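You operate a simulated robot arm through the tools that you are given. There is no shell and no other tool. Be economical: measure what you need, move in short steps, check, and stop when the job is done.

You run a simulated two-armed robot. Do the job below in one go: nothing can be reset, and whatever is moved stays where it is left.

TASK
Take the white tin and leave it on the low bench. Put the black square flange from the top of the beige bench on the top shelf of the brown rack. Take the green ticket and put it on the grate top. Do these in any order. Set down upright: white tin.
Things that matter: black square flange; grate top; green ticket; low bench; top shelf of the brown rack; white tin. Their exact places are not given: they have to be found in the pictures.

Only the result counts: the job must be done as asked and must still hold three seconds after the hand-in. Knocking over, shifting, dropping, spilling or breaking anything else fails it.

THE ROBOT
Two 7-joint arms with fingered hands on one trunk, on a base that drives. Base frame: it is fixed to the floor where the robot stands at the start and does not move with it; the origin is under the middle of the robot, x ahead of it, y to its left, z up; the surface under the hand at the start is at about z = 80. Units: cm, rad, N and s.
The left shoulder is at the start at [9.4, 17.3, 102.8], the right one opposite. With the tool pointing down near the work surface each hand reaches from about 44 to 84 cm from the robot's upright axis, wherever it stands, measured 20 degrees to its own side. Places, roughly: black square flange (7x7x4 cm) [70, -20, 80]; grate top [-460, -60, 80]; green ticket [-700, -100, 75]; low bench [-400, 130, 20]; top shelf of the brown rack [-110, -440, 90]. Payload 3.5 kg a hand.
Tool frame (each hand has its own): the origin (TCP) lies between the finger pads and is the grasp point; the fingertips stand 2.5 cm ahead of it; z points along the fingers, y is the line along which they close. The gripper opens to 8.8 cm. The gripper's body begins 2.9 cm behind the TCP. The gripper is a hand of 3 fingers: y runs from the thumb to the fingers, the wrist lies at [-1.3, -9.7, -16.2] in the tool frame, and closing takes about 1.5 s.
Orientation is told as [roll, pitch, yaw] about the base's x, y, z axes, in that order, counted from this pose: with the fingers straight down and the wrist toward the robot, the tool's x, y and z point along [0, 1, 0], [1, 0, 0] and [0, 0, -1] of the base frame.

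THE INTERFACE
- The arms move only by the tool send_rows. It takes "left_increments", "right_increments" or both (then of equal length, played together; a hand with none holds still); each is text: rows parted by semicolons, each of 7 numbers parted by spaces: the shift along the tool's x, y, z in cm, then the turn, a rotation vector about the tool's x, y, z in rad, then the finger opening in cm, from 0 to 8.8. In form: tx ty tz ax ay az fingers; .... A call has 1 to 12 rows; each row shifts and turns the commanded pose from where the row before left it, along the tool's axes as they then stand. Each row takes 0.2 s and may step no farther than 5 cm and 0.15 rad from the row before; otherwise, or with a gripper value out of range, the whole call is refused. A pose out of reach is approached as far as the arm can. The call stops where the force on the tool passes 40 N (or 10 N more than at its start, if that is more) or the arm is blocked; 0.2 s more then pass. The fingers move at their own pace (about 7.2 cm/s each) and stop on an object; they squeeze with about 31 N. The grip force told is the motor's: it shows also when the fingers shut on nothing. Time passes only in rows, and 0.2 s behind the last, so rows that do not move let the fingers close. The reply holds the time, the measured pose of the TCP, the force on the tool along the base axes, the opening and the grip force, in the units named above and with some noise, with the torque about the TCP (base axes, N m) and any sound that the robot's microphone picked up.
- Cameras (640 x 400 px; columns grow to the right, rows downward): "scene" is now at [23.55, -1.51, 125.7]; the picture's right is [-0.15, -0.99, 0.04], its down [-0.57, 0.05, -0.82] and it looks along [0.81, -0.15, -0.57] (base axes); focal length 233 px, centre (320, 200). "left" rides on the left gripper at [-5.8, -8.5, -9.9] in its tool frame; the picture's right is [-0.67, -0.35, 0.66], its down [0.68, -0.63, 0.37] and it looks along [0.29, 0.69, 0.66] (tool axes); focal length 261 px, centre (320, 200). "right" rides on the right gripper at [5.8, -8.5, -10] in its tool frame; the picture's right is [-0.67, 0.35, -0.66], its down [-0.69, -0.63, 0.37] and it looks along [-0.28, 0.69, 0.66] (tool axes); focal length 261 px, centre (320, 200).
- snapshot(camera): a new picture of that camera. No time passes.
- lift_body(by): slides the trunk up (or, below 0, down) by that many cm; the arms and the scene camera ride with it, the base frame stays. It gives what a move gives, with no picture.
- steer(legs): drives the robot by 1 to 6 legs, each [ahead, left, turn to the left] in cm, cm and rad, along the robot's own axes; the way and the turn of a leg run together, so that a leg with both is an arc; at most 150 cm and 3.142 rad a leg. The arms and the cameras ride along, it lands a little off, and it stops where it bumps. It gives what a move gives.
- grasp_type(shape, hand): the hand has 3 fingers and takes this shape, open, in about a second: jaw (thumb against the fingers, like two jaws); tri (thumb and two fingers); tip (a fingertip pinch); poke (one finger out to press); point (the index stretched); flat (the hand flat); cup (the hand cupped); fist (a fist). The gripper value then closes the fingers along that shape, each until it touches; the sizes above hold for jaw. It gives what a move gives, with no picture.
- aim_head(pan, tilt): turns the head with the scene camera to pan (to the left, within 1.501 rad either way) and tilt (down, from -0.506 to 1.204), counted from straight ahead of the robot. It gives what a move gives.
- locate(camera, pixels): for up to 12 pixels [column, row] of the newest picture of that camera ("zoom" is the newest enlarged one), the place [x, y, z] in the base frame of the surface seen there, good to about 0.2 cm. No time passes.
- inspect(camera, box): a new picture of the part [left, top, right, bottom] of that camera's present view, enlarged. No time passes.
- finish_job(): hands the job in; it is judged then, once.

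Work in short steps. Measure before you move; look again where a grasp or a placing could have gone wrong, and mend it. You have 110 turns and 108 pictures in all, those below and enlarged ones among them. Open the grippers and draw the arms clear of the work before you hand the job in, unless the task says otherwise.

The tools are called after "Emit:" as name(argument=value, ...) on one line, values as JSON. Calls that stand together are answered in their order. send_rows: Moves the arms, as the interface text tells. Its arguments: {"type":"object","properties":{"left_increments":{"type":"string"},"right_increments":{"type":"string"}},"required":[]} The other tools are called the same way: lift_body (by) slides the trunk up or down; grasp_type (shape, hand) gives the hand a shape; steer (legs) drives the base; aim_head (pan, tilt) turns the head that bears the scene camera; snapshot (camera) takes a picture; locate (camera, pixels) gives the place of the surface under pixels of a picture; inspect (camera, box) takes an enlarged picture of a part of a camera's view; finish_job () hands the job in.

At the start:

```text
t: 0.0
left_position: [54.51, 20.29, 110.18]
left_orientation: [-0.001, 0.0, 0.0]
left_ft_force: [-0.3, -0.4, -0.2]
left_wrist_torque: [-0.01, -0.03, -0.01]
left_grip_width: 8.76
left_grasp_force: 0.0
left_shape: jaw
right_position: [47.44, -29.64, 110.51]
right_orientation: [0.0, 0.0, 0.0]
right_ft_force: [0.0, -0.1, -0.2]
right_wrist_torque: [-0.01, 0.01, 0.03]
right_grip_width: 8.74
right_grasp_force: 0.0
right_shape: jaw
trunk travel left (down, up): [-12.5, 33.0]
robot x, y, heading: [-0.23, 0.08, 0.002]
head pan, tilt: [-0.159, 0.321]
```

scene: 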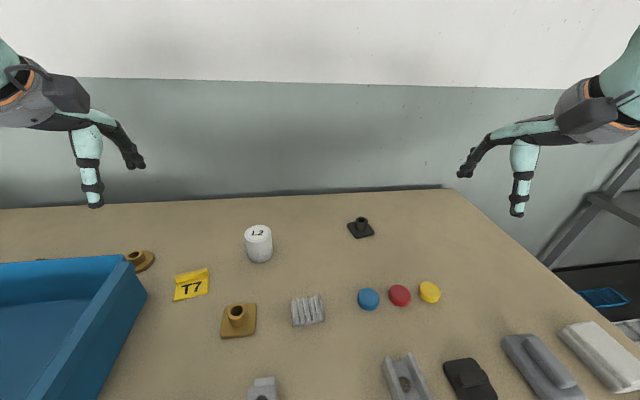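
right: 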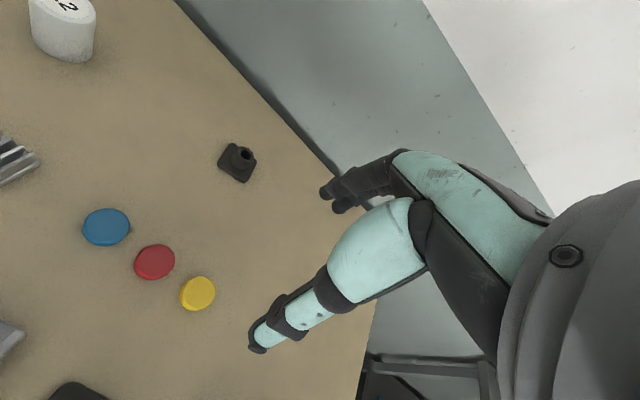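
left: 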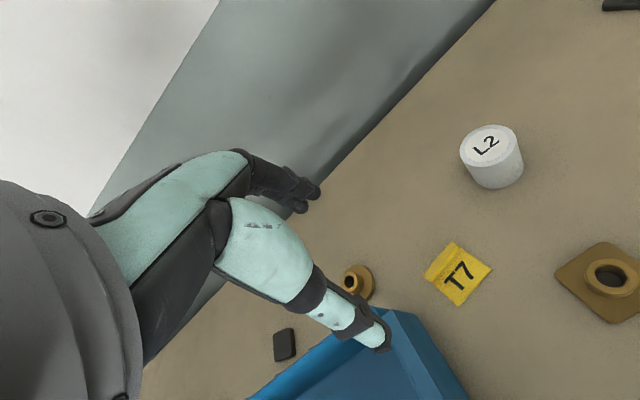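

The white tin is near (258,243) and the black flange near (360,228) in the scene view. I locate both, with an enlarged picture.

Emit:
inspect(camera="scene", box=[220, 190, 400, 302])

Emit:
locate(camera="scene", pixels=[[258, 230], [247, 230], [271, 230], [259, 261], [361, 220], [348, 225], [373, 234], [356, 238], [369, 223], [320, 250]])

```text
3.56 times, centred on (310, 246) of scene
```

zoom: 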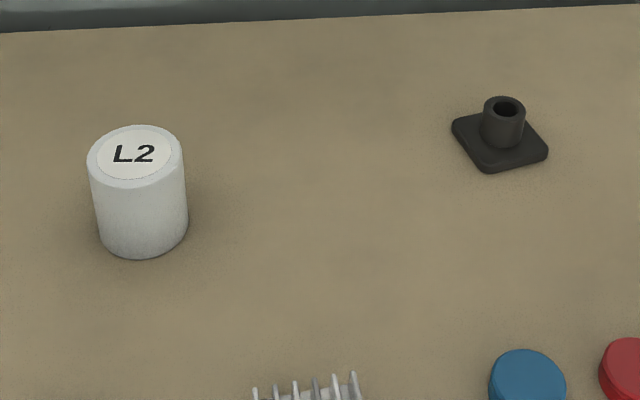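

```text
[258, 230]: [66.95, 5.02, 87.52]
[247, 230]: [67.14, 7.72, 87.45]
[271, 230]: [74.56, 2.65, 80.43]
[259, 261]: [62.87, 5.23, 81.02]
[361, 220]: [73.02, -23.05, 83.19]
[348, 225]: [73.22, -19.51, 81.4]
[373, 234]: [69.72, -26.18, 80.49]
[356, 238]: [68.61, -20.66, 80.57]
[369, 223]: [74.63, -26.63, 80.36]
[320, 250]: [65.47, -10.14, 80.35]
```

Refining the edges of both objects in the enlarged picture.

Emit:
locate(camera="zoom", pixels=[[92, 158], [178, 158], [135, 128], [135, 185], [140, 255], [505, 100], [505, 148], [488, 110], [521, 115], [455, 125], [545, 152], [487, 170]])

```text
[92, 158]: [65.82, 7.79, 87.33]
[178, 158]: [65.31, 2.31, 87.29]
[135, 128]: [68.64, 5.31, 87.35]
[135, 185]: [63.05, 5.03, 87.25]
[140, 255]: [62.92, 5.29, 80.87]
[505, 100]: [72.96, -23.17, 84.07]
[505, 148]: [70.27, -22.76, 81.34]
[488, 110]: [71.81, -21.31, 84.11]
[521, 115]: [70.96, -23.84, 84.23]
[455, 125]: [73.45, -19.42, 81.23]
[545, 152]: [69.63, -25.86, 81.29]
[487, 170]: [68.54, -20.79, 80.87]
```

Tin axis is about (65.9, 5.05), z 80.3–87.4, 5.7 wide. The flange boss is at about (71.5,-22.6), top 84.1. I bring both hands above their objects.

Emit:
send_rows(left_increments="-1.905 1.424 1.9 0 0 0 8.8;-1.905 1.424 1.9 0 0 0 8.8;-1.905 1.424 1.9 0 0 0 8.8;-1.905 1.424 1.9 0 0 0 8.8;-1.905 1.424 1.9 0 0 0 8.8;-1.905 1.424 1.9 0 0 0 8.8;-1.905 1.424 1.9 0 0 0 8.8;-1.905 1.424 1.9 0 0 0 8.8;0 0 0 0 0 0 8.8", right_increments="0.88 3.0 2.31 0 0 0 8.8;0.88 3.0 2.31 0 0 0 8.8;0.88 3.0 2.31 0 0 0 8.8;0.88 3.0 2.31 0 0 0 8.8;0.88 3.0 2.31 0 0 0 8.8;0.88 3.0 2.31 0 0 0 8.8;0.88 3.0 2.31 0 0 0 8.8;0.88 3.0 2.31 0 0 0 8.8;0 0 0 0 0 0 8.8")

Emit:
snapshot(camera="left")

Emit:
snapshot(camera="right")

```text
t: 2.0
left_position: [65.76, 5.06, 94.94]
left_orientation: [0.001, -0.002, 0.001]
left_ft_force: [0.7, -0.6, 0.0]
left_wrist_torque: [-0.01, -0.01, -0.01]
left_grip_width: 8.79
left_grasp_force: 0.0
left_shape: jaw
right_position: [71.25, -22.91, 92.06]
right_orientation: [-0.001, -0.001, 0.0]
right_ft_force: [-0.6, -0.2, 0.7]
right_wrist_torque: [-0.04, 0.0, 0.0]
right_grip_width: 8.77
right_grasp_force: 0.1
right_shape: jaw
trunk travel left (down, up): [-12.5, 33.0]
robot x, y, heading: [-0.09, -0.04, 0.004]
head pan, tilt: [-0.159, 0.321]
```

```text
103 pictures are left
```

left: 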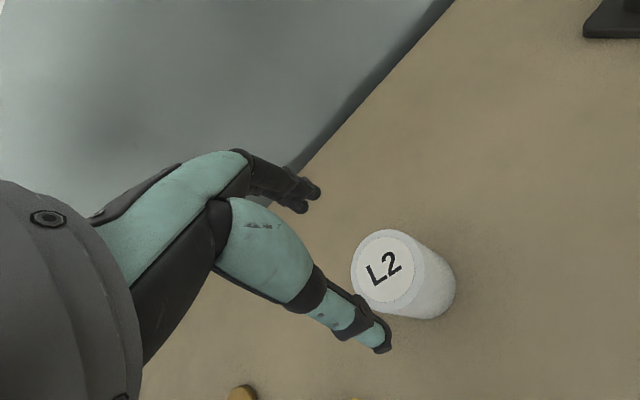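

```text
102 pictures are left
```

right: 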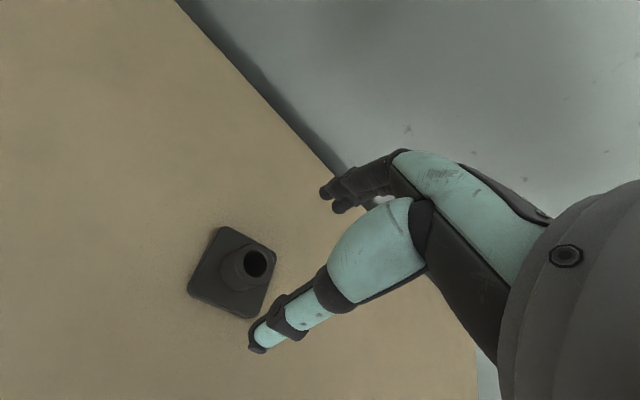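

Both hands hover over their objects. A cross-check of places through the wrist cameras: tin top around (385,270), boss around (248,265).

Emit:
locate(camera="left", pixels=[[385, 232], [353, 265], [385, 312], [412, 270], [383, 270]])

Emit:
locate(camera="right", pixels=[[244, 262], [267, 262], [255, 251], [255, 276], [221, 229], [189, 290], [250, 316], [275, 252]])

```text
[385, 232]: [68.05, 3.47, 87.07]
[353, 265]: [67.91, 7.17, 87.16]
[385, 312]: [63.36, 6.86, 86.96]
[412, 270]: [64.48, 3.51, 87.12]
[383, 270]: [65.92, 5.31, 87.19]
```

```text
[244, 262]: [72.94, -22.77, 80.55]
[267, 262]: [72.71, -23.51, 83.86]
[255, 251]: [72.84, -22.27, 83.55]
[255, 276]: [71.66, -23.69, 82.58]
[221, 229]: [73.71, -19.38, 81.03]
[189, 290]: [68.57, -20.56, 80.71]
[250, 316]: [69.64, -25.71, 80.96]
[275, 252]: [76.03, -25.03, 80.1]
```

Readings agree. Descending both hands: left TCP to z≈84.8, right to z≈84.2.

Emit:
send_rows(left_increments="0 0.05 2.5 0 0 0 8.8;0 0.05 2.5 0 0 0 8.8;0 0.02 2.5 0 0 0 8.8;0 0.02 2.6 0 0 0 8.8;0 0 0 0 0 0 8.8", right_increments="0.08 0.09 2 0 0 0 8.8;0.08 0.09 2 0 0 0 8.8;0.08 0.09 2 0 0 0 8.8;0.07 0.08 1.86 0 0 0 8.8;0 0 0 0 0 0 8.8")

Emit:
snapshot(camera="scene")

```text
t: 3.2
left_position: [65.96, 5.12, 84.97]
left_orientation: [0.0, -0.001, 0.002]
left_ft_force: [1.1, -0.4, 3.3]
left_wrist_torque: [-0.04, 0.05, -0.03]
left_grip_width: 8.8
left_grasp_force: 0.1
left_shape: jaw
right_position: [71.59, -22.32, 84.17]
right_orientation: [0.0, -0.001, 0.0]
right_ft_force: [0.5, -0.6, 0.5]
right_wrist_torque: [0.01, 0.02, 0.01]
right_grip_width: 8.77
right_grasp_force: 0.1
right_shape: jaw
trunk travel left (down, up): [-12.5, 33.0]
robot x, y, heading: [0.05, -0.08, 0.004]
head pan, tilt: [-0.159, 0.321]
```

```text
101 pictures are left
```

scene: 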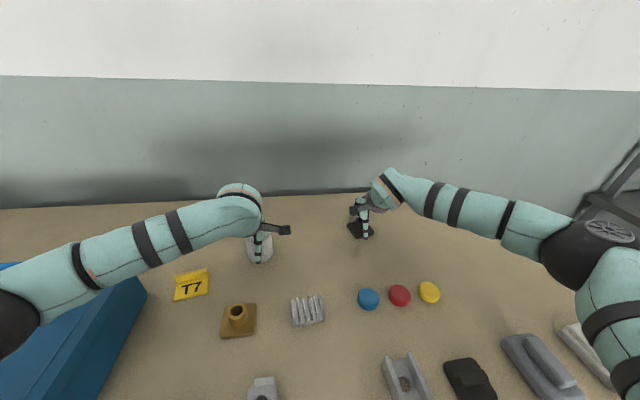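

Left shows 3.3 N up, so the palm may just touch the tin's lid. I raise it 0.6 cm, then close both hands.

Emit:
send_rows(left_increments="0 0 -0.6 0 0 0 8.8;0 0 0 0 0 0 4;0 0 0 0 0 0 4;0 0 0 0 0 0 4;0 0 0 0 0 0 4;0 0 0 0 0 0 4;0 0 0 0 0 0 4;0 0 0 0 0 0 4;0 0 0 0 0 0 4", right_increments="-0.2 0 0 0 0 0 8.8;0 0 0 0 0 0 0;0 0 0 0 0 0 0;0 0 0 0 0 0 0;0 0 0 0 0 0 0;0 0 0 0 0 0 0;0 0 0 0 0 0 0;0 0 0 0 0 0 0;0 0 0 0 0 0 0")

```text
t: 5.2
left_position: [65.9, 5.0, 85.58]
left_orientation: [-0.001, 0.0, 0.002]
left_ft_force: [-0.4, -1.4, 7.5]
left_wrist_torque: [0.0, -0.29, -0.03]
left_grip_width: 6.51
left_grasp_force: 31.2
left_shape: jaw
right_position: [71.67, -22.58, 84.16]
right_orientation: [0.0, 0.0, 0.001]
right_ft_force: [0.6, 0.3, 0.6]
right_wrist_torque: [0.03, -0.02, -0.02]
right_grip_width: 2.66
right_grasp_force: 31.0
right_shape: jaw
trunk travel left (down, up): [-12.5, 33.0]
robot x, y, heading: [-0.1, -0.09, -0.001]
head pan, tilt: [-0.159, 0.321]
```

Both grip (6.51 and 2.66 cm). I lift both a few cm and look.

Emit:
send_rows(left_increments="0 0 -1 0 0 0 4;0 0 -2 0 0 0 4;0 0 -2 0 0 0 4;0 0 0 0 0 0 4", right_increments="0 0 -1 0 0 0 0;0 0 -2 0 0 0 0;0 0 -2 0 0 0 0;0 0 0 0 0 0 0")

Emit:
snapshot(camera="left")

Emit:
snapshot(camera="right")

Emit:
snapshot(camera="scene")

```text
t: 6.2
left_position: [66.07, 5.1, 90.39]
left_orientation: [0.0, 0.001, 0.0]
left_ft_force: [-0.8, -0.4, -2.0]
left_wrist_torque: [0.0, -0.02, -0.01]
left_grip_width: 6.5
left_grasp_force: 31.1
left_shape: jaw
right_position: [71.79, -22.58, 89.13]
right_orientation: [0.0, 0.002, 0.0]
right_ft_force: [-0.2, 0.2, -4.0]
right_wrist_torque: [0.01, 0.02, -0.01]
right_grip_width: 2.65
right_grasp_force: 30.8
right_shape: jaw
trunk travel left (down, up): [-12.5, 33.0]
robot x, y, heading: [0.04, 0.26, 0.002]
head pan, tilt: [-0.159, 0.321]
```

```text
100 pictures are left
```

left: 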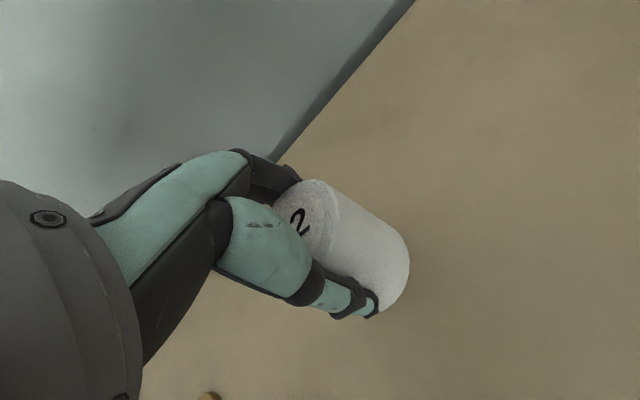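

```text
99 pictures are left
```

right: 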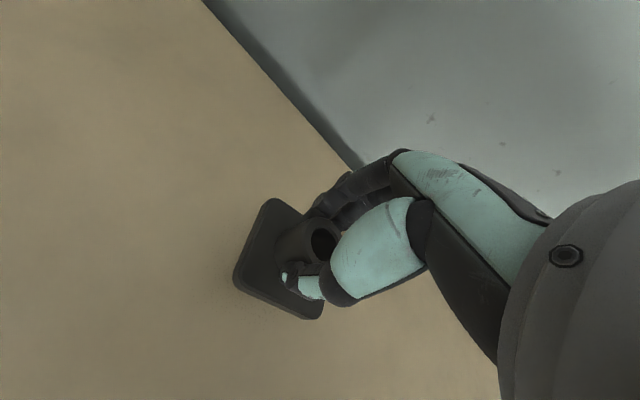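

```text
98 pictures are left
```

scene: 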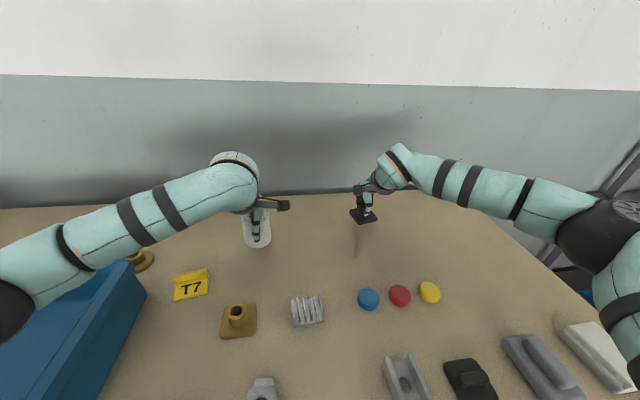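

Both are held and lifted. I raise both hands higher and draw them in for driving.

Emit:
send_rows(left_increments="0 0 -4 0 0 0 4;0 0 -4 0 0 0 4;0 0 -4 0 0 0 4;0 0 -4 0 0 0 4;0.5 -3 0 0 0 0 4;0.5 -3 0 0 0 0 4;0.5 -3 0 0 0 0 4;0.5 -3 0 0 0 0 4;0 0 0 0 0 0 4", right_increments="0 0 -4 0 0 0 0;0 0 -4 0 0 0 0;0 0 -4 0 0 0 0;0 0 -4 0 0 0 0;-0.5 -4 0 0 0 0 0;-0.5 -4 0 0 0 0 0;-0.5 -4 0 0 0 0 0;-0.5 -4 0 0 0 0 0;0 0 0 0 0 0 0")

Emit:
aim_head(pan=-1.45, tilt=0.25)

Emit:
snapshot(camera="scene")

```text
t: 8.2
left_position: [54.13, 7.09, 106.24]
left_orientation: [0.001, 0.003, 0.002]
left_ft_force: [0.7, -0.1, -1.8]
left_wrist_torque: [0.01, -0.02, -0.01]
left_grip_width: 6.49
left_grasp_force: 30.9
left_shape: jaw
right_position: [55.84, -24.66, 104.97]
right_orientation: [0.0, 0.004, 0.001]
right_ft_force: [0.1, 0.5, -3.3]
right_wrist_torque: [0.01, -0.04, -0.04]
right_grip_width: 2.63
right_grasp_force: 31.2
right_shape: jaw
trunk travel left (down, up): [-12.5, 33.0]
robot x, y, heading: [0.18, 0.14, 0.0]
head pan, tilt: [-0.159, 0.321]
```

```text
t: 9.7
left_position: [54.01, 7.03, 106.29]
left_orientation: [0.0, 0.002, 0.001]
left_ft_force: [0.6, 0.5, -1.7]
left_wrist_torque: [0.0, 0.02, 0.0]
left_grip_width: 6.47
left_grasp_force: 31.5
left_shape: jaw
right_position: [55.82, -24.64, 105.02]
right_orientation: [-0.001, 0.002, -0.001]
right_ft_force: [-0.2, -0.8, -3.3]
right_wrist_torque: [0.04, -0.01, -0.02]
right_grip_width: 2.63
right_grasp_force: 31.2
right_shape: jaw
trunk travel left (down, up): [-12.5, 33.0]
robot x, y, heading: [-0.05, 0.11, 0.004]
head pan, tilt: [-1.45, 0.25]
```

```text
97 pictures are left
```

scene: 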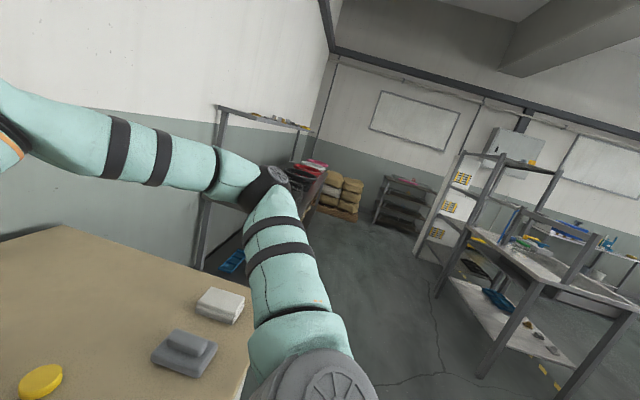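

The right side shows several racks: at (305,180), (405,200), and a bench at (560,260). I locate them.

Emit:
locate(camera="scene", pixels=[[310, 185], [405, 182], [345, 185], [455, 180], [550, 265], [478, 235], [530, 300], [600, 240], [590, 390], [260, 120], [405, 240], [630, 265]])

Emit:
inspect(camera="scene", box=[280, 130, 640, 355])

```text
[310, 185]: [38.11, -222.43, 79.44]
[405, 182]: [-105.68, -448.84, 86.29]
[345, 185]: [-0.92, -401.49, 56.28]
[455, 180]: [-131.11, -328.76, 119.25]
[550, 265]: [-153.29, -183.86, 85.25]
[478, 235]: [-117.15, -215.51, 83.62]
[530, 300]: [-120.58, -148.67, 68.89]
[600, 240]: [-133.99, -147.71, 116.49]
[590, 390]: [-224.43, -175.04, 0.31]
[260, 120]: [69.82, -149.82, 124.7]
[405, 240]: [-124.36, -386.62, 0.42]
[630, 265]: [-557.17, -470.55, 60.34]
```

```text
1.78 times, centred on (460, 242) of scene
```

zoom: 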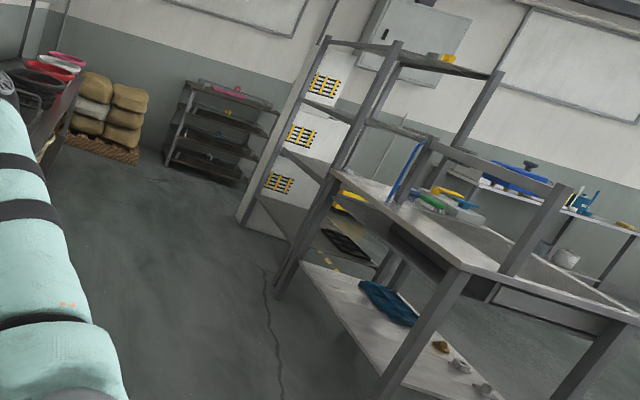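

The brown rack seems to be at about (-106,-449), top about 86. I back up 35 cm from the bench, turn right, and look along the aisle.

Emit:
steer(legs=[[-35, 0, 0], [0, 0, -1.571]])

Emit:
aim_head(pan=0, tilt=0.3)

Emit:
snapshot(camera="scene")

```text
t: 15.8
left_position: [-27.93, -54.03, 106.41]
left_orientation: [-0.002, 0.002, -1.574]
left_ft_force: [-0.1, -0.1, -1.3]
left_wrist_torque: [-0.01, 0.0, 0.0]
left_grip_width: 6.46
left_grasp_force: 31.1
left_shape: jaw
right_position: [-59.61, -55.72, 105.1]
right_orientation: [0.0, 0.002, -1.574]
right_ft_force: [0.2, 0.3, -3.8]
right_wrist_torque: [0.01, -0.01, -0.03]
right_grip_width: 2.61
right_grasp_force: 30.9
right_shape: jaw
trunk travel left (down, up): [-12.5, 33.0]
robot x, y, heading: [-34.76, -0.22, -1.57]
head pan, tilt: [-1.45, 0.25]
```

```text
t: 17.3
left_position: [-27.88, -54.16, 106.24]
left_orientation: [0.0, 0.001, -1.574]
left_ft_force: [-0.4, 0.4, -2.0]
left_wrist_torque: [0.0, 0.01, 0.02]
left_grip_width: 6.43
left_grasp_force: 31.1
left_shape: jaw
right_position: [-59.64, -55.8, 104.86]
right_orientation: [0.0, 0.003, -1.573]
right_ft_force: [-0.7, 1.0, -3.4]
right_wrist_torque: [0.02, 0.0, -0.01]
right_grip_width: 2.59
right_grasp_force: 30.9
right_shape: jaw
trunk travel left (down, up): [-12.5, 33.0]
robot x, y, heading: [-35.22, 0.3, -1.575]
head pan, tilt: [0.0, 0.3]
```

```text
95 pictures are left
```

scene: 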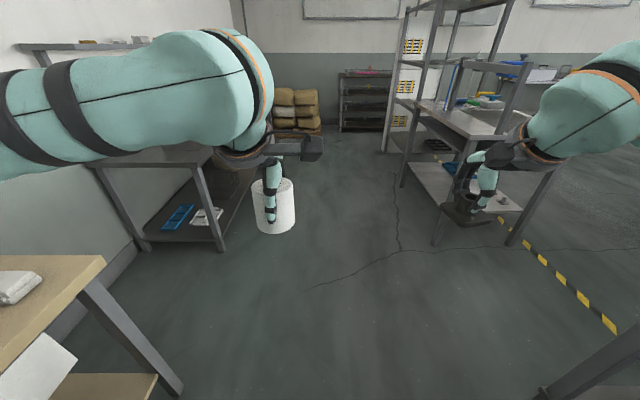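

The aisle is visible; the rack is at (365,100). I measure legs and the rack.

Emit:
locate(camera="scene", pixels=[[222, 248], [175, 388], [436, 242], [403, 185], [384, 150], [545, 392], [342, 130], [365, 73], [365, 78], [342, 77], [388, 76], [322, 130]])

Emit:
inspect(camera="scene", box=[320, 50, 420, 150])

```text
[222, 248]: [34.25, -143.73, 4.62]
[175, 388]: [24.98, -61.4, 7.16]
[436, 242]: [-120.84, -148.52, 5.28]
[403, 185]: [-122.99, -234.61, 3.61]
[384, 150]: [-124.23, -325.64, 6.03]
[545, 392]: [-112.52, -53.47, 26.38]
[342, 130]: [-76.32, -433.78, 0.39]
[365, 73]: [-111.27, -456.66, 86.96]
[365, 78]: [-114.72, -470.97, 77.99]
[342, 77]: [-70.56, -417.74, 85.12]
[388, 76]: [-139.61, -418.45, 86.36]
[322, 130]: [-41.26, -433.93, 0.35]
```

```text
4.00 times, centred on (370, 100) of scene
```

zoom: 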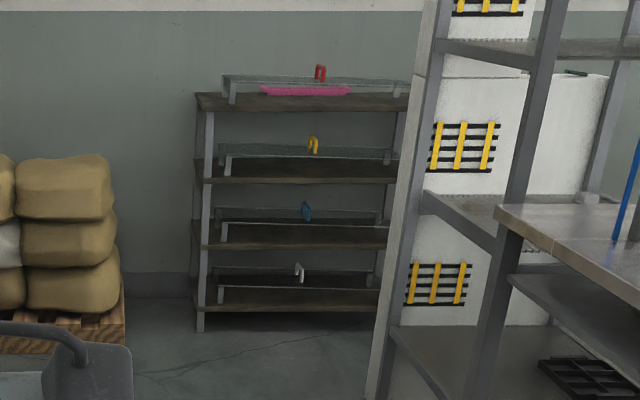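

The aisle runs from x≈-120 to 34, so I go straight ahead 250 cm and then look at the rack closely.

Emit:
steer(legs=[[150, 0, 0], [110, 0, 0]])

Emit:
snapshot(camera="scene")

```text
t: 30.1
left_position: [-27.93, -315.85, 106.43]
left_orientation: [0.001, 0.003, -1.57]
left_ft_force: [-0.5, 0.4, -1.4]
left_wrist_torque: [0.02, 0.02, -0.01]
left_grip_width: 6.43
left_grasp_force: 31.1
left_shape: jaw
right_position: [-59.71, -317.68, 105.06]
right_orientation: [-0.001, 0.002, -1.571]
right_ft_force: [-0.2, -0.2, -3.6]
right_wrist_torque: [0.03, -0.02, 0.02]
right_grip_width: 2.57
right_grasp_force: 31.1
right_shape: jaw
trunk travel left (down, up): [-12.5, 33.0]
robot x, y, heading: [-34.42, -262.2, -1.572]
head pan, tilt: [0.0, 0.3]
```

```text
93 pictures are left
```

scene: 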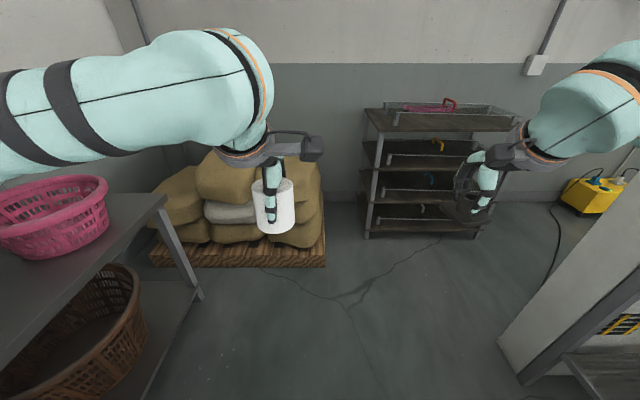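

The rack top (z≈86) holds a wire tray with a pink item. I measure the rack and the cabinet on the right.

Emit:
locate(camera="scene", pixels=[[380, 131], [366, 110], [500, 128], [400, 120], [440, 122], [440, 104], [385, 104], [498, 345], [640, 160], [520, 385], [155, 262], [325, 265]])

Emit:
inspect(camera="scene", box=[350, 80, 530, 192])

```text
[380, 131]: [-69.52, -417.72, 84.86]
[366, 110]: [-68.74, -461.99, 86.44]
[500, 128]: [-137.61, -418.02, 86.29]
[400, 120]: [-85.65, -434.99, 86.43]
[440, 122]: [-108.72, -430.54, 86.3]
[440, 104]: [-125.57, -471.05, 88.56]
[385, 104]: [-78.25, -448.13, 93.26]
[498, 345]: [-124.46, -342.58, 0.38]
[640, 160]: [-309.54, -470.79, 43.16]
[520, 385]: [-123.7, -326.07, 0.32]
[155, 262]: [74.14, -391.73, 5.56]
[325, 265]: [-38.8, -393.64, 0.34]
```

```text
3.56 times, centred on (440, 136) of scene
```

zoom: 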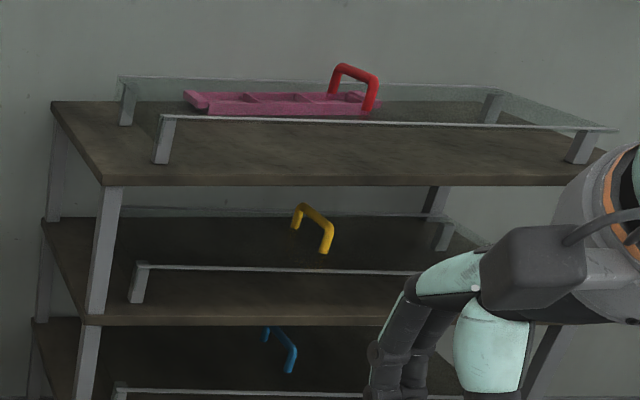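

There is a see-through plate on short legs over the rear part of the top. I measure the legs and the free strip in front.

Emit:
locate(camera="zoom", pixels=[[160, 160], [168, 120], [580, 160], [126, 122], [400, 123], [300, 140], [350, 180], [105, 180], [300, 118], [360, 75], [495, 120], [450, 165]])

```text
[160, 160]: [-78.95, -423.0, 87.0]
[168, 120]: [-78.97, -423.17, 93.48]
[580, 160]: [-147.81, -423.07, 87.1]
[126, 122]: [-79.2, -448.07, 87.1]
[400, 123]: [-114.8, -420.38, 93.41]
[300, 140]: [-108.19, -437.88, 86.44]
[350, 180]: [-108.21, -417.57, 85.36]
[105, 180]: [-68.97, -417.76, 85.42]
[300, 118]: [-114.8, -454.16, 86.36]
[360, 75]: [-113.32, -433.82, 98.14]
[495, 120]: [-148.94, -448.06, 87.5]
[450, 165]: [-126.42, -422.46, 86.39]
```

Wooden board top is z≈86.4; the clear plate is at z≈93.4 over x -78…-149. I drive nearer to see this better.

Emit:
steer(legs=[[60, -35, 0]])

Emit:
aim_head(pan=-0.25, tilt=0.45)

Emit:
snapshot(camera="scene")

```text
t: 33.9
left_position: [-62.74, -375.24, 106.4]
left_orientation: [-0.001, 0.004, -1.566]
left_ft_force: [0.4, 0.2, -2.2]
left_wrist_torque: [0.03, 0.02, 0.0]
left_grip_width: 6.47
left_grasp_force: 30.8
left_shape: jaw
right_position: [-94.57, -377.04, 105.02]
right_orientation: [0.003, 0.004, -1.566]
right_ft_force: [1.2, -0.3, -3.0]
right_wrist_torque: [0.02, 0.01, 0.02]
right_grip_width: 2.6
right_grasp_force: 31.5
right_shape: jaw
trunk travel left (down, up): [-12.5, 33.0]
robot x, y, heading: [-70.17, -321.14, -1.565]
head pan, tilt: [0.0, 0.3]
```

```text
t: 34.6
left_position: [-62.78, -375.16, 106.36]
left_orientation: [-0.001, 0.001, -1.567]
left_ft_force: [-0.3, 0.0, -2.6]
left_wrist_torque: [0.05, 0.01, 0.01]
left_grip_width: 6.43
left_grasp_force: 30.8
left_shape: jaw
right_position: [-94.7, -376.98, 105.06]
right_orientation: [0.0, 0.004, -1.565]
right_ft_force: [0.1, 0.3, -4.0]
right_wrist_torque: [0.03, -0.01, -0.01]
right_grip_width: 2.59
right_grasp_force: 31.1
right_shape: jaw
trunk travel left (down, up): [-12.5, 33.0]
robot x, y, heading: [-69.76, -321.46, -1.561]
head pan, tilt: [-0.25, 0.45]
```

```text
91 pictures are left
```

scene: 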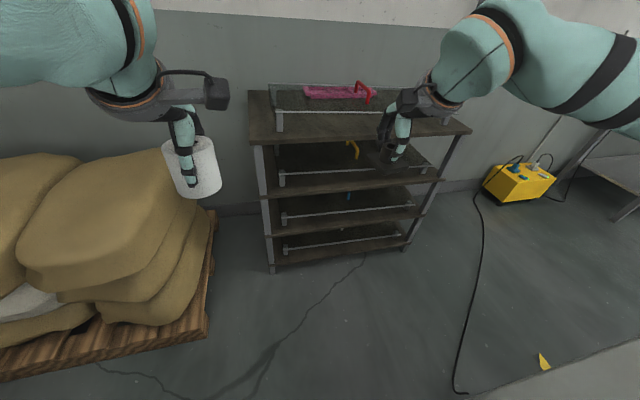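

Enlarging the rack's top.

Emit:
inspect(camera="scene", box=[230, 60, 480, 216])

```text
2.56 times, centred on (355, 138) of scene
```

zoom: 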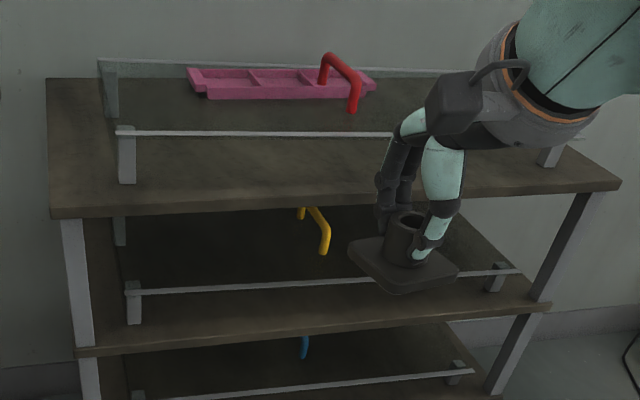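

I enlarge the left part of the top to tell whether the clear part is a plate or just a fence.

Emit:
inspect(camera="scene", box=[245, 75, 345, 137])

Emit:
inspect(camera="scene", box=[330, 75, 480, 169])

```text
6.40 times, centred on (295, 106) of scene
```

zoom: 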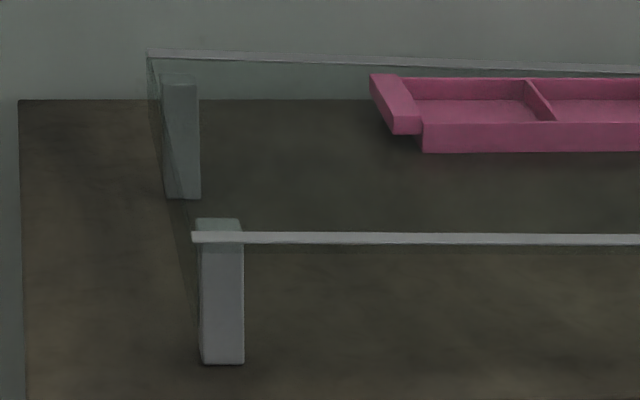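

```text
4.26 times, centred on (405, 122) of scene
```

zoom: 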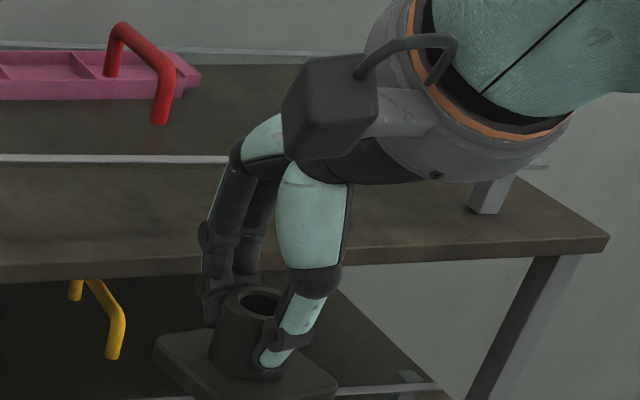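

It is a horizontal glass plate on legs with a handle; to its left a bare strip of the brown board remains. I measure that strip.

Emit:
locate(camera="scene", pixels=[[249, 92], [251, 141], [269, 84], [276, 112], [277, 130], [272, 105], [312, 98], [258, 120], [262, 105], [471, 131], [360, 100], [270, 142]])

```text
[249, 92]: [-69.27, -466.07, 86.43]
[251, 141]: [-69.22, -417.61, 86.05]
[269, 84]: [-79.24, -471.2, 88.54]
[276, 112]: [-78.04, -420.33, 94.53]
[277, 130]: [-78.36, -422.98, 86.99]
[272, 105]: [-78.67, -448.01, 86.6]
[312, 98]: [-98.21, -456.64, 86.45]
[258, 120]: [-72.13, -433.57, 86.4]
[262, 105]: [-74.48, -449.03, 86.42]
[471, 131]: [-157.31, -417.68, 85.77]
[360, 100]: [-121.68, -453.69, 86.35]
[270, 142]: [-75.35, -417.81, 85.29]
```

The free strip spans x -69.2…-78, glass top z 94.5, board 86.4. I check the flange's orientation in the hand before planning the placing.

Emit:
inspect(camera="right", box=[200, 170, 400, 330])

Emit:
locate(camera="zoom", pixels=[[215, 96], [115, 350], [335, 462], [230, 260], [130, 325], [200, 110]])

Emit:
locate(camera="scene", pixels=[[366, 154], [380, 174], [409, 167], [373, 165], [395, 171], [100, 160], [150, 200]])

```text
2.50 times, centred on (300, 250) of right
```

zoom: 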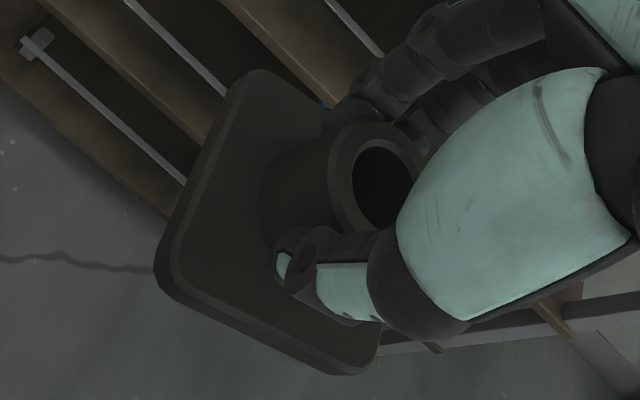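

```text
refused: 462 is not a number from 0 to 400
```

```text
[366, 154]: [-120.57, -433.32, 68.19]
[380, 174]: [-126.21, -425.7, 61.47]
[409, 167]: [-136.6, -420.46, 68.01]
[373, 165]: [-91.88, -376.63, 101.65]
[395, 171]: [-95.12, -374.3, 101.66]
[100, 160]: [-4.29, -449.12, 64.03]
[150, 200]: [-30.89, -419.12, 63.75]
```

Measuring the plate corners in the enlarged wrist view.

Emit:
locate(camera="zoom", pixels=[[248, 80], [172, 270], [352, 355], [235, 100], [185, 235], [210, 300], [320, 350]])

```text
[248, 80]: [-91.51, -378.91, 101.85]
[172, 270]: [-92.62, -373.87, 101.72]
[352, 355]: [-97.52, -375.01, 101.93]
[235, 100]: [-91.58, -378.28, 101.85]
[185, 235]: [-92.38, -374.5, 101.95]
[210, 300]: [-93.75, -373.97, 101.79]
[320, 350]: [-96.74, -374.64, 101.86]
```

The plate needs a −0.22 rad turn to line up with the strip. I turn the right hand, move the left hand with the tin aside, then drive 40 cm nearer.

Emit:
send_rows(left_increments="4 0 0 0 0 0 4;4 0 0 0 0 0 4;4 0 0 0 0 0 4;4 0 0 0 0 0 4;4 0 0 0 0 0 4;0 0 0 0 0 0 4", right_increments="0 0 0 0 0 0.11 0;0 0 0 0 0 0.11 0;0 0 0 0 0 0 0;0 0 0 0 0 0 0;0 0 0 0 0 0 0;0 0 0 0 0 0 0")

Emit:
steer(legs=[[40, 1, 0]])

Emit:
aim_head(pan=0, tilt=0.6)

Emit:
snapshot(camera="scene")

```text
t: 36.0
left_position: [-42.98, -375.31, 106.28]
left_orientation: [0.0, 0.003, -1.565]
left_ft_force: [0.5, 0.3, -1.8]
left_wrist_torque: [0.01, -0.04, 0.0]
left_grip_width: 6.46
left_grasp_force: 31.4
left_shape: jaw
right_position: [-94.55, -377.16, 104.98]
right_orientation: [-0.001, 0.001, -1.786]
right_ft_force: [-0.3, -1.0, -3.8]
right_wrist_torque: [0.04, 0.01, 0.01]
right_grip_width: 2.6
right_grasp_force: 30.8
right_shape: jaw
trunk travel left (down, up): [-12.5, 33.0]
robot x, y, heading: [-70.09, -321.02, -1.567]
head pan, tilt: [-0.25, 0.45]
```

```text
t: 38.5
left_position: [-41.81, -415.36, 106.31]
left_orientation: [0.0, 0.002, -1.565]
left_ft_force: [0.9, -1.0, -2.6]
left_wrist_torque: [0.02, 0.0, -0.02]
left_grip_width: 6.44
left_grasp_force: 31.4
left_shape: jaw
right_position: [-93.34, -417.19, 104.96]
right_orientation: [0.0, 0.002, -1.787]
right_ft_force: [0.0, -0.7, -3.6]
right_wrist_torque: [0.06, -0.01, 0.0]
right_grip_width: 2.61
right_grasp_force: 31.3
right_shape: jaw
trunk travel left (down, up): [-12.5, 33.0]
robot x, y, heading: [-68.93, -361.3, -1.564]
head pan, tilt: [-0.25, 0.45]
```

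```text
t: 39.3
left_position: [-41.75, -415.41, 106.24]
left_orientation: [0.0, 0.002, -1.565]
left_ft_force: [-0.2, 0.1, -1.6]
left_wrist_torque: [-0.02, 0.04, 0.0]
left_grip_width: 6.43
left_grasp_force: 31.2
left_shape: jaw
right_position: [-93.33, -417.25, 105.04]
right_orientation: [0.0, 0.002, -1.786]
right_ft_force: [0.4, -0.1, -3.9]
right_wrist_torque: [0.0, -0.05, 0.02]
right_grip_width: 2.6
right_grasp_force: 31.4
right_shape: jaw
trunk travel left (down, up): [-12.5, 33.0]
robot x, y, heading: [-69.03, -361.33, -1.565]
head pan, tilt: [0.0, 0.6]
```

```text
86 pictures are left
```

scene: 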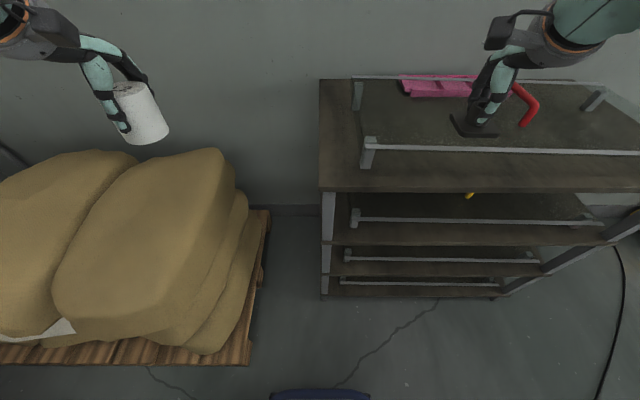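

Remeasuring the strip's edges from this closer view.

Emit:
locate(camera="scene", pixels=[[321, 150], [321, 90], [321, 187], [362, 148], [363, 165], [354, 108], [355, 82], [340, 130], [340, 186], [350, 130], [470, 90]])

Emit:
inspect(camera="scene", box=[300, 60, 460, 160])

```text
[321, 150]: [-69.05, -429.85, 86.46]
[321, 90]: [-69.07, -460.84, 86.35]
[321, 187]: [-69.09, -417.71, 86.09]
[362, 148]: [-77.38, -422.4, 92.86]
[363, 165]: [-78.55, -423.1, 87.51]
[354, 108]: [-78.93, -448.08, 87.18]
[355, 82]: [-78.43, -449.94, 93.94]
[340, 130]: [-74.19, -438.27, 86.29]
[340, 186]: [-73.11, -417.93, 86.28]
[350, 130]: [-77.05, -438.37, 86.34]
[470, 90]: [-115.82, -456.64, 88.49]
```

```text
4.00 times, centred on (380, 110) of scene
```

zoom: 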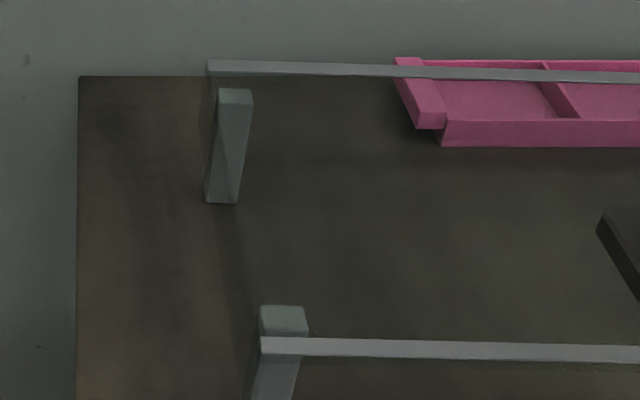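

Strip is x -69.05…-77.4; the target is (-73.2,-438.5). I move the flange there at the present height.

Emit:
send_rows(right_increments="3.456 2.36 0 0 0 0 0;3.456 2.36 0 0 0 0 0;3.456 2.36 0 0 0 0 0;3.456 2.36 0 0 0 0 0;3.456 2.36 0 0 0 0 0;3.456 2.36 0 0 0 0 0;3.456 2.36 0 0 0 0 0;0 0 0 0 0 0 0;0 0 0 0 0 0 0")

Emit:
snapshot(camera="scene")

Emit:
snapshot(camera="right")

```text
t: 41.3
left_position: [-41.7, -415.43, 106.1]
left_orientation: [-0.003, 0.003, -1.566]
left_ft_force: [0.3, 0.0, -2.4]
left_wrist_torque: [0.0, 0.03, 0.02]
left_grip_width: 6.41
left_grasp_force: 30.5
left_shape: jaw
right_position: [-74.14, -436.78, 104.56]
right_orientation: [-0.002, 0.003, -1.785]
right_ft_force: [0.6, 0.6, -4.1]
right_wrist_torque: [0.0, 0.02, -0.01]
right_grip_width: 2.56
right_grasp_force: 31.0
right_shape: jaw
right hand out of reach, approached as far as the arm can: row 7
trunk travel left (down, up): [-12.5, 33.0]
robot x, y, heading: [-69.13, -361.16, -1.57]
head pan, tilt: [0.0, 0.6]
```

```text
84 pictures are left
```

scene: 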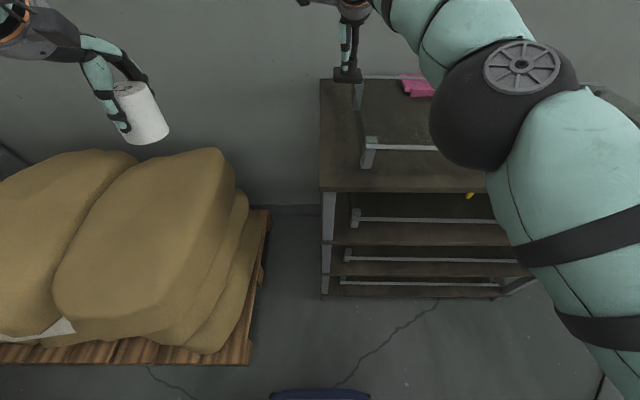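

```text
83 pictures are left
```

right: 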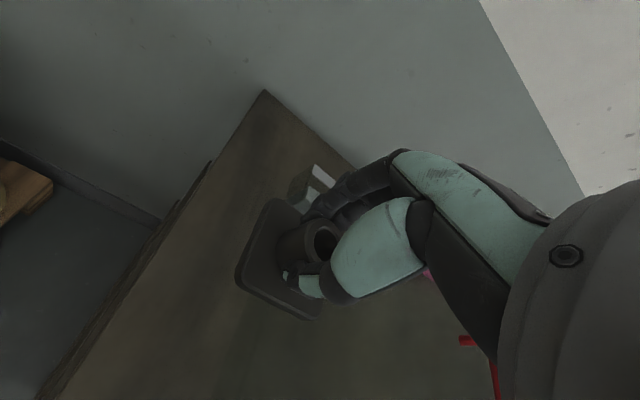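

The hand is at its reach limit, as lowering will shorten the reach needed. I check elbow clearance and base position.

Emit:
locate(camera="scene", pixels=[[450, 150], [490, 170], [520, 65], [320, 394], [460, 100], [540, 290]])

```text
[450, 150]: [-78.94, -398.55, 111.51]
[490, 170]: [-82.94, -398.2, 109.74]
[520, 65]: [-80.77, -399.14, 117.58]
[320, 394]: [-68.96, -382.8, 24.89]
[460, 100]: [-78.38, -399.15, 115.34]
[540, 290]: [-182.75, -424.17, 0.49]
```

The elbow is in front of the rack and high; the base front is at y≈-383. I drive 6 cm ahead for more reach.

Emit:
steer(legs=[[6, 0, 0]])

```text
t: 42.3
left_position: [-41.73, -421.33, 106.33]
left_orientation: [0.001, -0.001, -1.564]
left_ft_force: [-0.4, -0.8, -2.4]
left_wrist_torque: [-0.01, -0.01, -0.03]
left_grip_width: 6.45
left_grasp_force: 31.2
left_shape: jaw
right_position: [-74.34, -442.69, 104.69]
right_orientation: [-0.001, 0.001, -1.786]
right_ft_force: [0.7, 0.0, -4.1]
right_wrist_torque: [0.01, -0.06, 0.01]
right_grip_width: 2.57
right_grasp_force: 31.3
right_shape: jaw
trunk travel left (down, up): [-12.5, 33.0]
robot x, y, heading: [-68.68, -367.32, -1.567]
head pan, tilt: [0.0, 0.6]
```

I pull back about 5 cm in y and lower 6 cm, then read the pose.

Emit:
send_rows(right_increments="-0.2 -2.5 3 0 0 0 0;-0.2 -2.5 3 0 0 0 0;0 0 0 0 0 0 0")

```text
t: 43.1
left_position: [-41.64, -421.46, 106.21]
left_orientation: [-0.002, 0.002, -1.566]
left_ft_force: [-0.1, 0.0, -1.4]
left_wrist_torque: [0.01, -0.01, 0.0]
left_grip_width: 6.43
left_grasp_force: 30.9
left_shape: jaw
right_position: [-72.82, -442.45, 103.26]
right_orientation: [0.0, 0.003, -1.788]
right_ft_force: [-0.6, -0.3, -4.0]
right_wrist_torque: [0.03, -0.01, 0.0]
right_grip_width: 2.57
right_grasp_force: 31.3
right_shape: jaw
right hand out of reach, approached as far as the arm can: row 1, 2
trunk travel left (down, up): [-12.5, 33.0]
robot x, y, heading: [-68.71, -367.89, -1.566]
head pan, tilt: [0.0, 0.6]
```

Still limited, probably by a joint at this lateral position. I drive the base 12 cm left (base front at y≈-390, short of the pallet at -393) while retracting the hand first.

Emit:
send_rows(right_increments="0 -4 -1 0 0 0 0;0 -4 -1 0 0 0 0;0 0 0 0 0 0 0")

Emit:
steer(legs=[[0, 12, 0]])

```text
t: 43.9
left_position: [-41.89, -421.45, 106.34]
left_orientation: [-0.001, 0.002, -1.566]
left_ft_force: [0.1, -0.2, -2.4]
left_wrist_torque: [0.0, -0.03, 0.01]
left_grip_width: 6.42
left_grasp_force: 31.0
left_shape: jaw
right_position: [-72.9, -442.32, 103.35]
right_orientation: [0.0, 0.002, -1.786]
right_ft_force: [0.2, 0.2, -3.9]
right_wrist_torque: [0.01, -0.01, 0.02]
right_grip_width: 2.57
right_grasp_force: 30.6
right_shape: jaw
right hand out of reach, approached as far as the arm can: row 1, 2
trunk travel left (down, up): [-12.5, 33.0]
robot x, y, heading: [-68.86, -367.47, -1.566]
head pan, tilt: [0.0, 0.6]
```

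```text
t: 45.1
left_position: [-29.52, -421.29, 106.36]
left_orientation: [0.0, 0.002, -1.567]
left_ft_force: [0.6, 0.0, -2.0]
left_wrist_torque: [0.02, 0.0, 0.01]
left_grip_width: 6.43
left_grasp_force: 30.9
left_shape: jaw
right_position: [-60.63, -442.31, 103.22]
right_orientation: [0.0, 0.003, -1.788]
right_ft_force: [0.2, 0.1, -3.6]
right_wrist_torque: [-0.03, 0.01, 0.03]
right_grip_width: 2.57
right_grasp_force: 31.5
right_shape: jaw
trunk travel left (down, up): [-12.5, 33.0]
robot x, y, heading: [-57.13, -366.93, -1.569]
head pan, tilt: [0.0, 0.6]
```

Now I move the right hand sideways to its own side, toward x≈-73.

Emit:
send_rows(right_increments="-3 0 0 0 0 0 0;-3 0 0 0 0 0 0;-3 0 0 0 0 0 0;-3 0 0 0 0 0 0;0 0 0 0 0 0 0")

```text
t: 46.3
left_position: [-29.69, -421.38, 106.33]
left_orientation: [-0.003, 0.002, -1.565]
left_ft_force: [-0.1, 0.9, -1.9]
left_wrist_torque: [-0.01, 0.0, -0.03]
left_grip_width: 6.43
left_grasp_force: 30.6
left_shape: jaw
right_position: [-67.74, -444.65, 103.22]
right_orientation: [-0.003, 0.004, -1.787]
right_ft_force: [0.1, 0.4, -3.8]
right_wrist_torque: [-0.01, 0.0, 0.0]
right_grip_width: 2.56
right_grasp_force: 30.9
right_shape: jaw
right hand out of reach, approached as far as the arm can: row 1, 2, 3, 4
trunk travel left (down, up): [-12.5, 33.0]
robot x, y, heading: [-57.03, -367.13, -1.571]
head pan, tilt: [0.0, 0.6]
```

The arm seems stuck outstretched; I command a larger pull back toward the earlier good pose.

Emit:
send_rows(right_increments="0 -4 0 0 0 0 0;0 -4 0 0 0 0 0;0 -4 0 0 0 0 0;0 0 0 0 0 0 0;0 0 0 0 0 0 0")

Emit:
snapshot(camera="scene")

```text
t: 47.5
left_position: [-29.64, -421.32, 106.26]
left_orientation: [0.001, 0.002, -1.566]
left_ft_force: [-0.2, -0.6, -2.0]
left_wrist_torque: [-0.02, -0.01, 0.01]
left_grip_width: 6.46
left_grasp_force: 31.0
left_shape: jaw
right_position: [-67.66, -444.61, 103.27]
right_orientation: [0.0, 0.004, -1.788]
right_ft_force: [-0.5, 0.0, -3.6]
right_wrist_torque: [0.01, -0.02, -0.01]
right_grip_width: 2.55
right_grasp_force: 31.9
right_shape: jaw
right hand out of reach, approached as far as the arm can: row 1, 2, 3
trunk travel left (down, up): [-12.5, 33.0]
robot x, y, heading: [-57.16, -367.43, -1.568]
head pan, tilt: [0.0, 0.6]
```

```text
82 pictures are left
```

scene: 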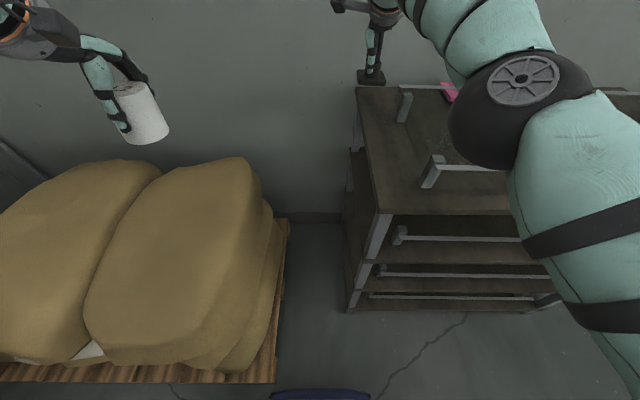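

The elbow is bent, so some joint limit (likely from the −0.22 turn) is holding it. I undo the turn by half while nudging sideways and up.

Emit:
send_rows(right_increments="-2 0 -1 0 0 -0.11 0;-2 0 -1 0 0 -0.11 0;-2 0 -1 0 0 0 0;0 0 0 0 0 0 0")

```text
t: 48.5
left_position: [-29.73, -421.25, 106.26]
left_orientation: [-0.001, 0.002, -1.566]
left_ft_force: [-0.5, -0.1, -2.0]
left_wrist_torque: [0.0, 0.0, -0.06]
left_grip_width: 6.42
left_grasp_force: 30.6
left_shape: jaw
right_position: [-71.7, -444.0, 105.1]
right_orientation: [-0.002, 0.003, -1.623]
right_ft_force: [-0.1, 0.3, -3.6]
right_wrist_torque: [0.02, -0.03, -0.01]
right_grip_width: 2.54
right_grasp_force: 30.7
right_shape: jaw
right hand out of reach, approached as far as the arm can: row 2, 3
trunk travel left (down, up): [-12.5, 33.0]
robot x, y, heading: [-57.09, -367.21, -1.565]
head pan, tilt: [0.0, 0.6]
```

Row 1 worked, so movement is possible; I try smaller pull-back steps.

Emit:
send_rows(right_increments="0 -1 0 0 0 0 0;0 -1 0 0 0 0 0;0 -1 0 0 0 0 0;0 -1 0 0 0 0 0;0 0 0 0 0 0 0")

```text
t: 49.7
left_position: [-29.74, -421.44, 106.32]
left_orientation: [0.001, 0.001, -1.565]
left_ft_force: [0.6, -0.7, -2.2]
left_wrist_torque: [0.0, 0.03, -0.01]
left_grip_width: 6.43
left_grasp_force: 31.4
left_shape: jaw
right_position: [-71.46, -440.05, 105.16]
right_orientation: [-0.001, 0.004, -1.621]
right_ft_force: [-0.2, -0.3, -2.8]
right_wrist_torque: [0.03, -0.01, -0.04]
right_grip_width: 2.57
right_grasp_force: 31.2
right_shape: jaw
trunk travel left (down, up): [-12.5, 33.0]
robot x, y, heading: [-56.84, -367.16, -1.563]
head pan, tilt: [0.0, 0.6]
```

Small steps work. I now shift to x≈-73.2 and lower in 1 cm steps with a little turning.

Emit:
send_rows(right_increments="-0.4 -0.2 1 0 0 0.03 0;-0.4 -0.2 1 0 0 0.03 0;-0.4 -0.2 1 0 0 0.03 0;-0.4 -0.2 1 0 0 0.03 0;-0.2 0 1 0 0 0.03 0;0 0 0 0 0 0 0")

```text
t: 51.1
left_position: [-29.63, -421.23, 106.38]
left_orientation: [-0.001, 0.003, -1.567]
left_ft_force: [0.6, -0.1, -2.5]
left_wrist_torque: [0.0, 0.0, 0.0]
left_grip_width: 6.43
left_grasp_force: 31.1
left_shape: jaw
right_position: [-73.23, -439.09, 100.16]
right_orientation: [0.0, 0.004, -1.772]
right_ft_force: [0.7, 0.0, -3.5]
right_wrist_torque: [0.05, -0.02, 0.0]
right_grip_width: 2.57
right_grasp_force: 31.3
right_shape: jaw
trunk travel left (down, up): [-12.5, 33.0]
robot x, y, heading: [-56.74, -367.3, -1.569]
head pan, tilt: [0.0, 0.6]
```

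Good: (-73.2,-439.1,100.2), yaw -1.77. I lower 3 cm more and look.

Emit:
send_rows(right_increments="0 0 1 0 0 0.01 0;0 0 1 0 0 0 0;0 0 1 0 0 0 0;0 0 0 0 0 0 0")

Emit:
inspect(camera="right", box=[160, 80, 480, 280])

Emit:
inspect(camera="scene", box=[320, 0, 560, 180])

```text
t: 52.1
left_position: [-29.6, -421.27, 106.21]
left_orientation: [0.001, 0.003, -1.564]
left_ft_force: [-0.4, -0.1, -2.2]
left_wrist_torque: [-0.01, -0.01, -0.01]
left_grip_width: 6.42
left_grasp_force: 30.8
left_shape: jaw
right_position: [-73.16, -438.97, 97.33]
right_orientation: [0.0, 0.002, -1.783]
right_ft_force: [0.5, 0.3, -3.1]
right_wrist_torque: [0.01, -0.04, 0.02]
right_grip_width: 2.55
right_grasp_force: 31.1
right_shape: jaw
trunk travel left (down, up): [-12.5, 33.0]
robot x, y, heading: [-56.87, -367.28, -1.569]
head pan, tilt: [0.0, 0.6]
```

```text
2.00 times, centred on (320, 180) of right
```

zoom: 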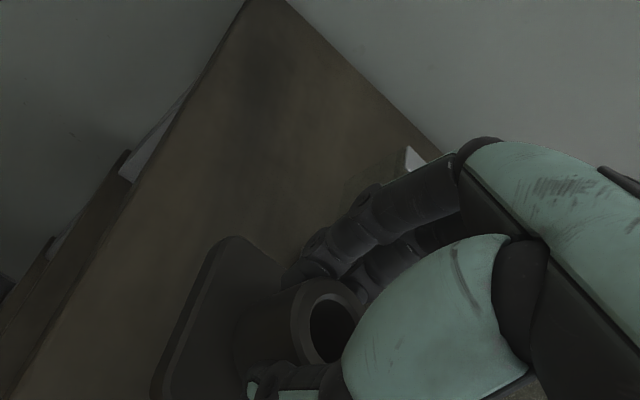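

```text
2.22 times, centred on (440, 90) of scene
```

zoom: 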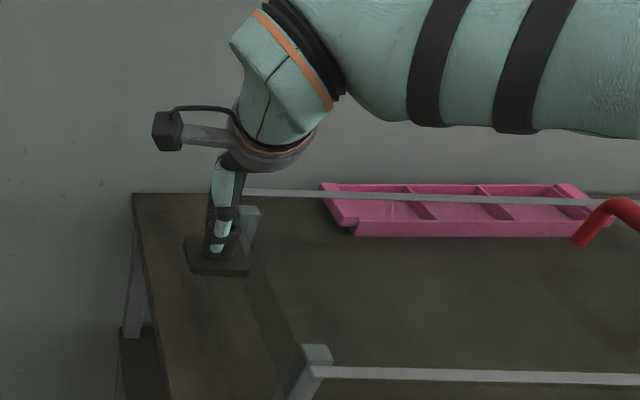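

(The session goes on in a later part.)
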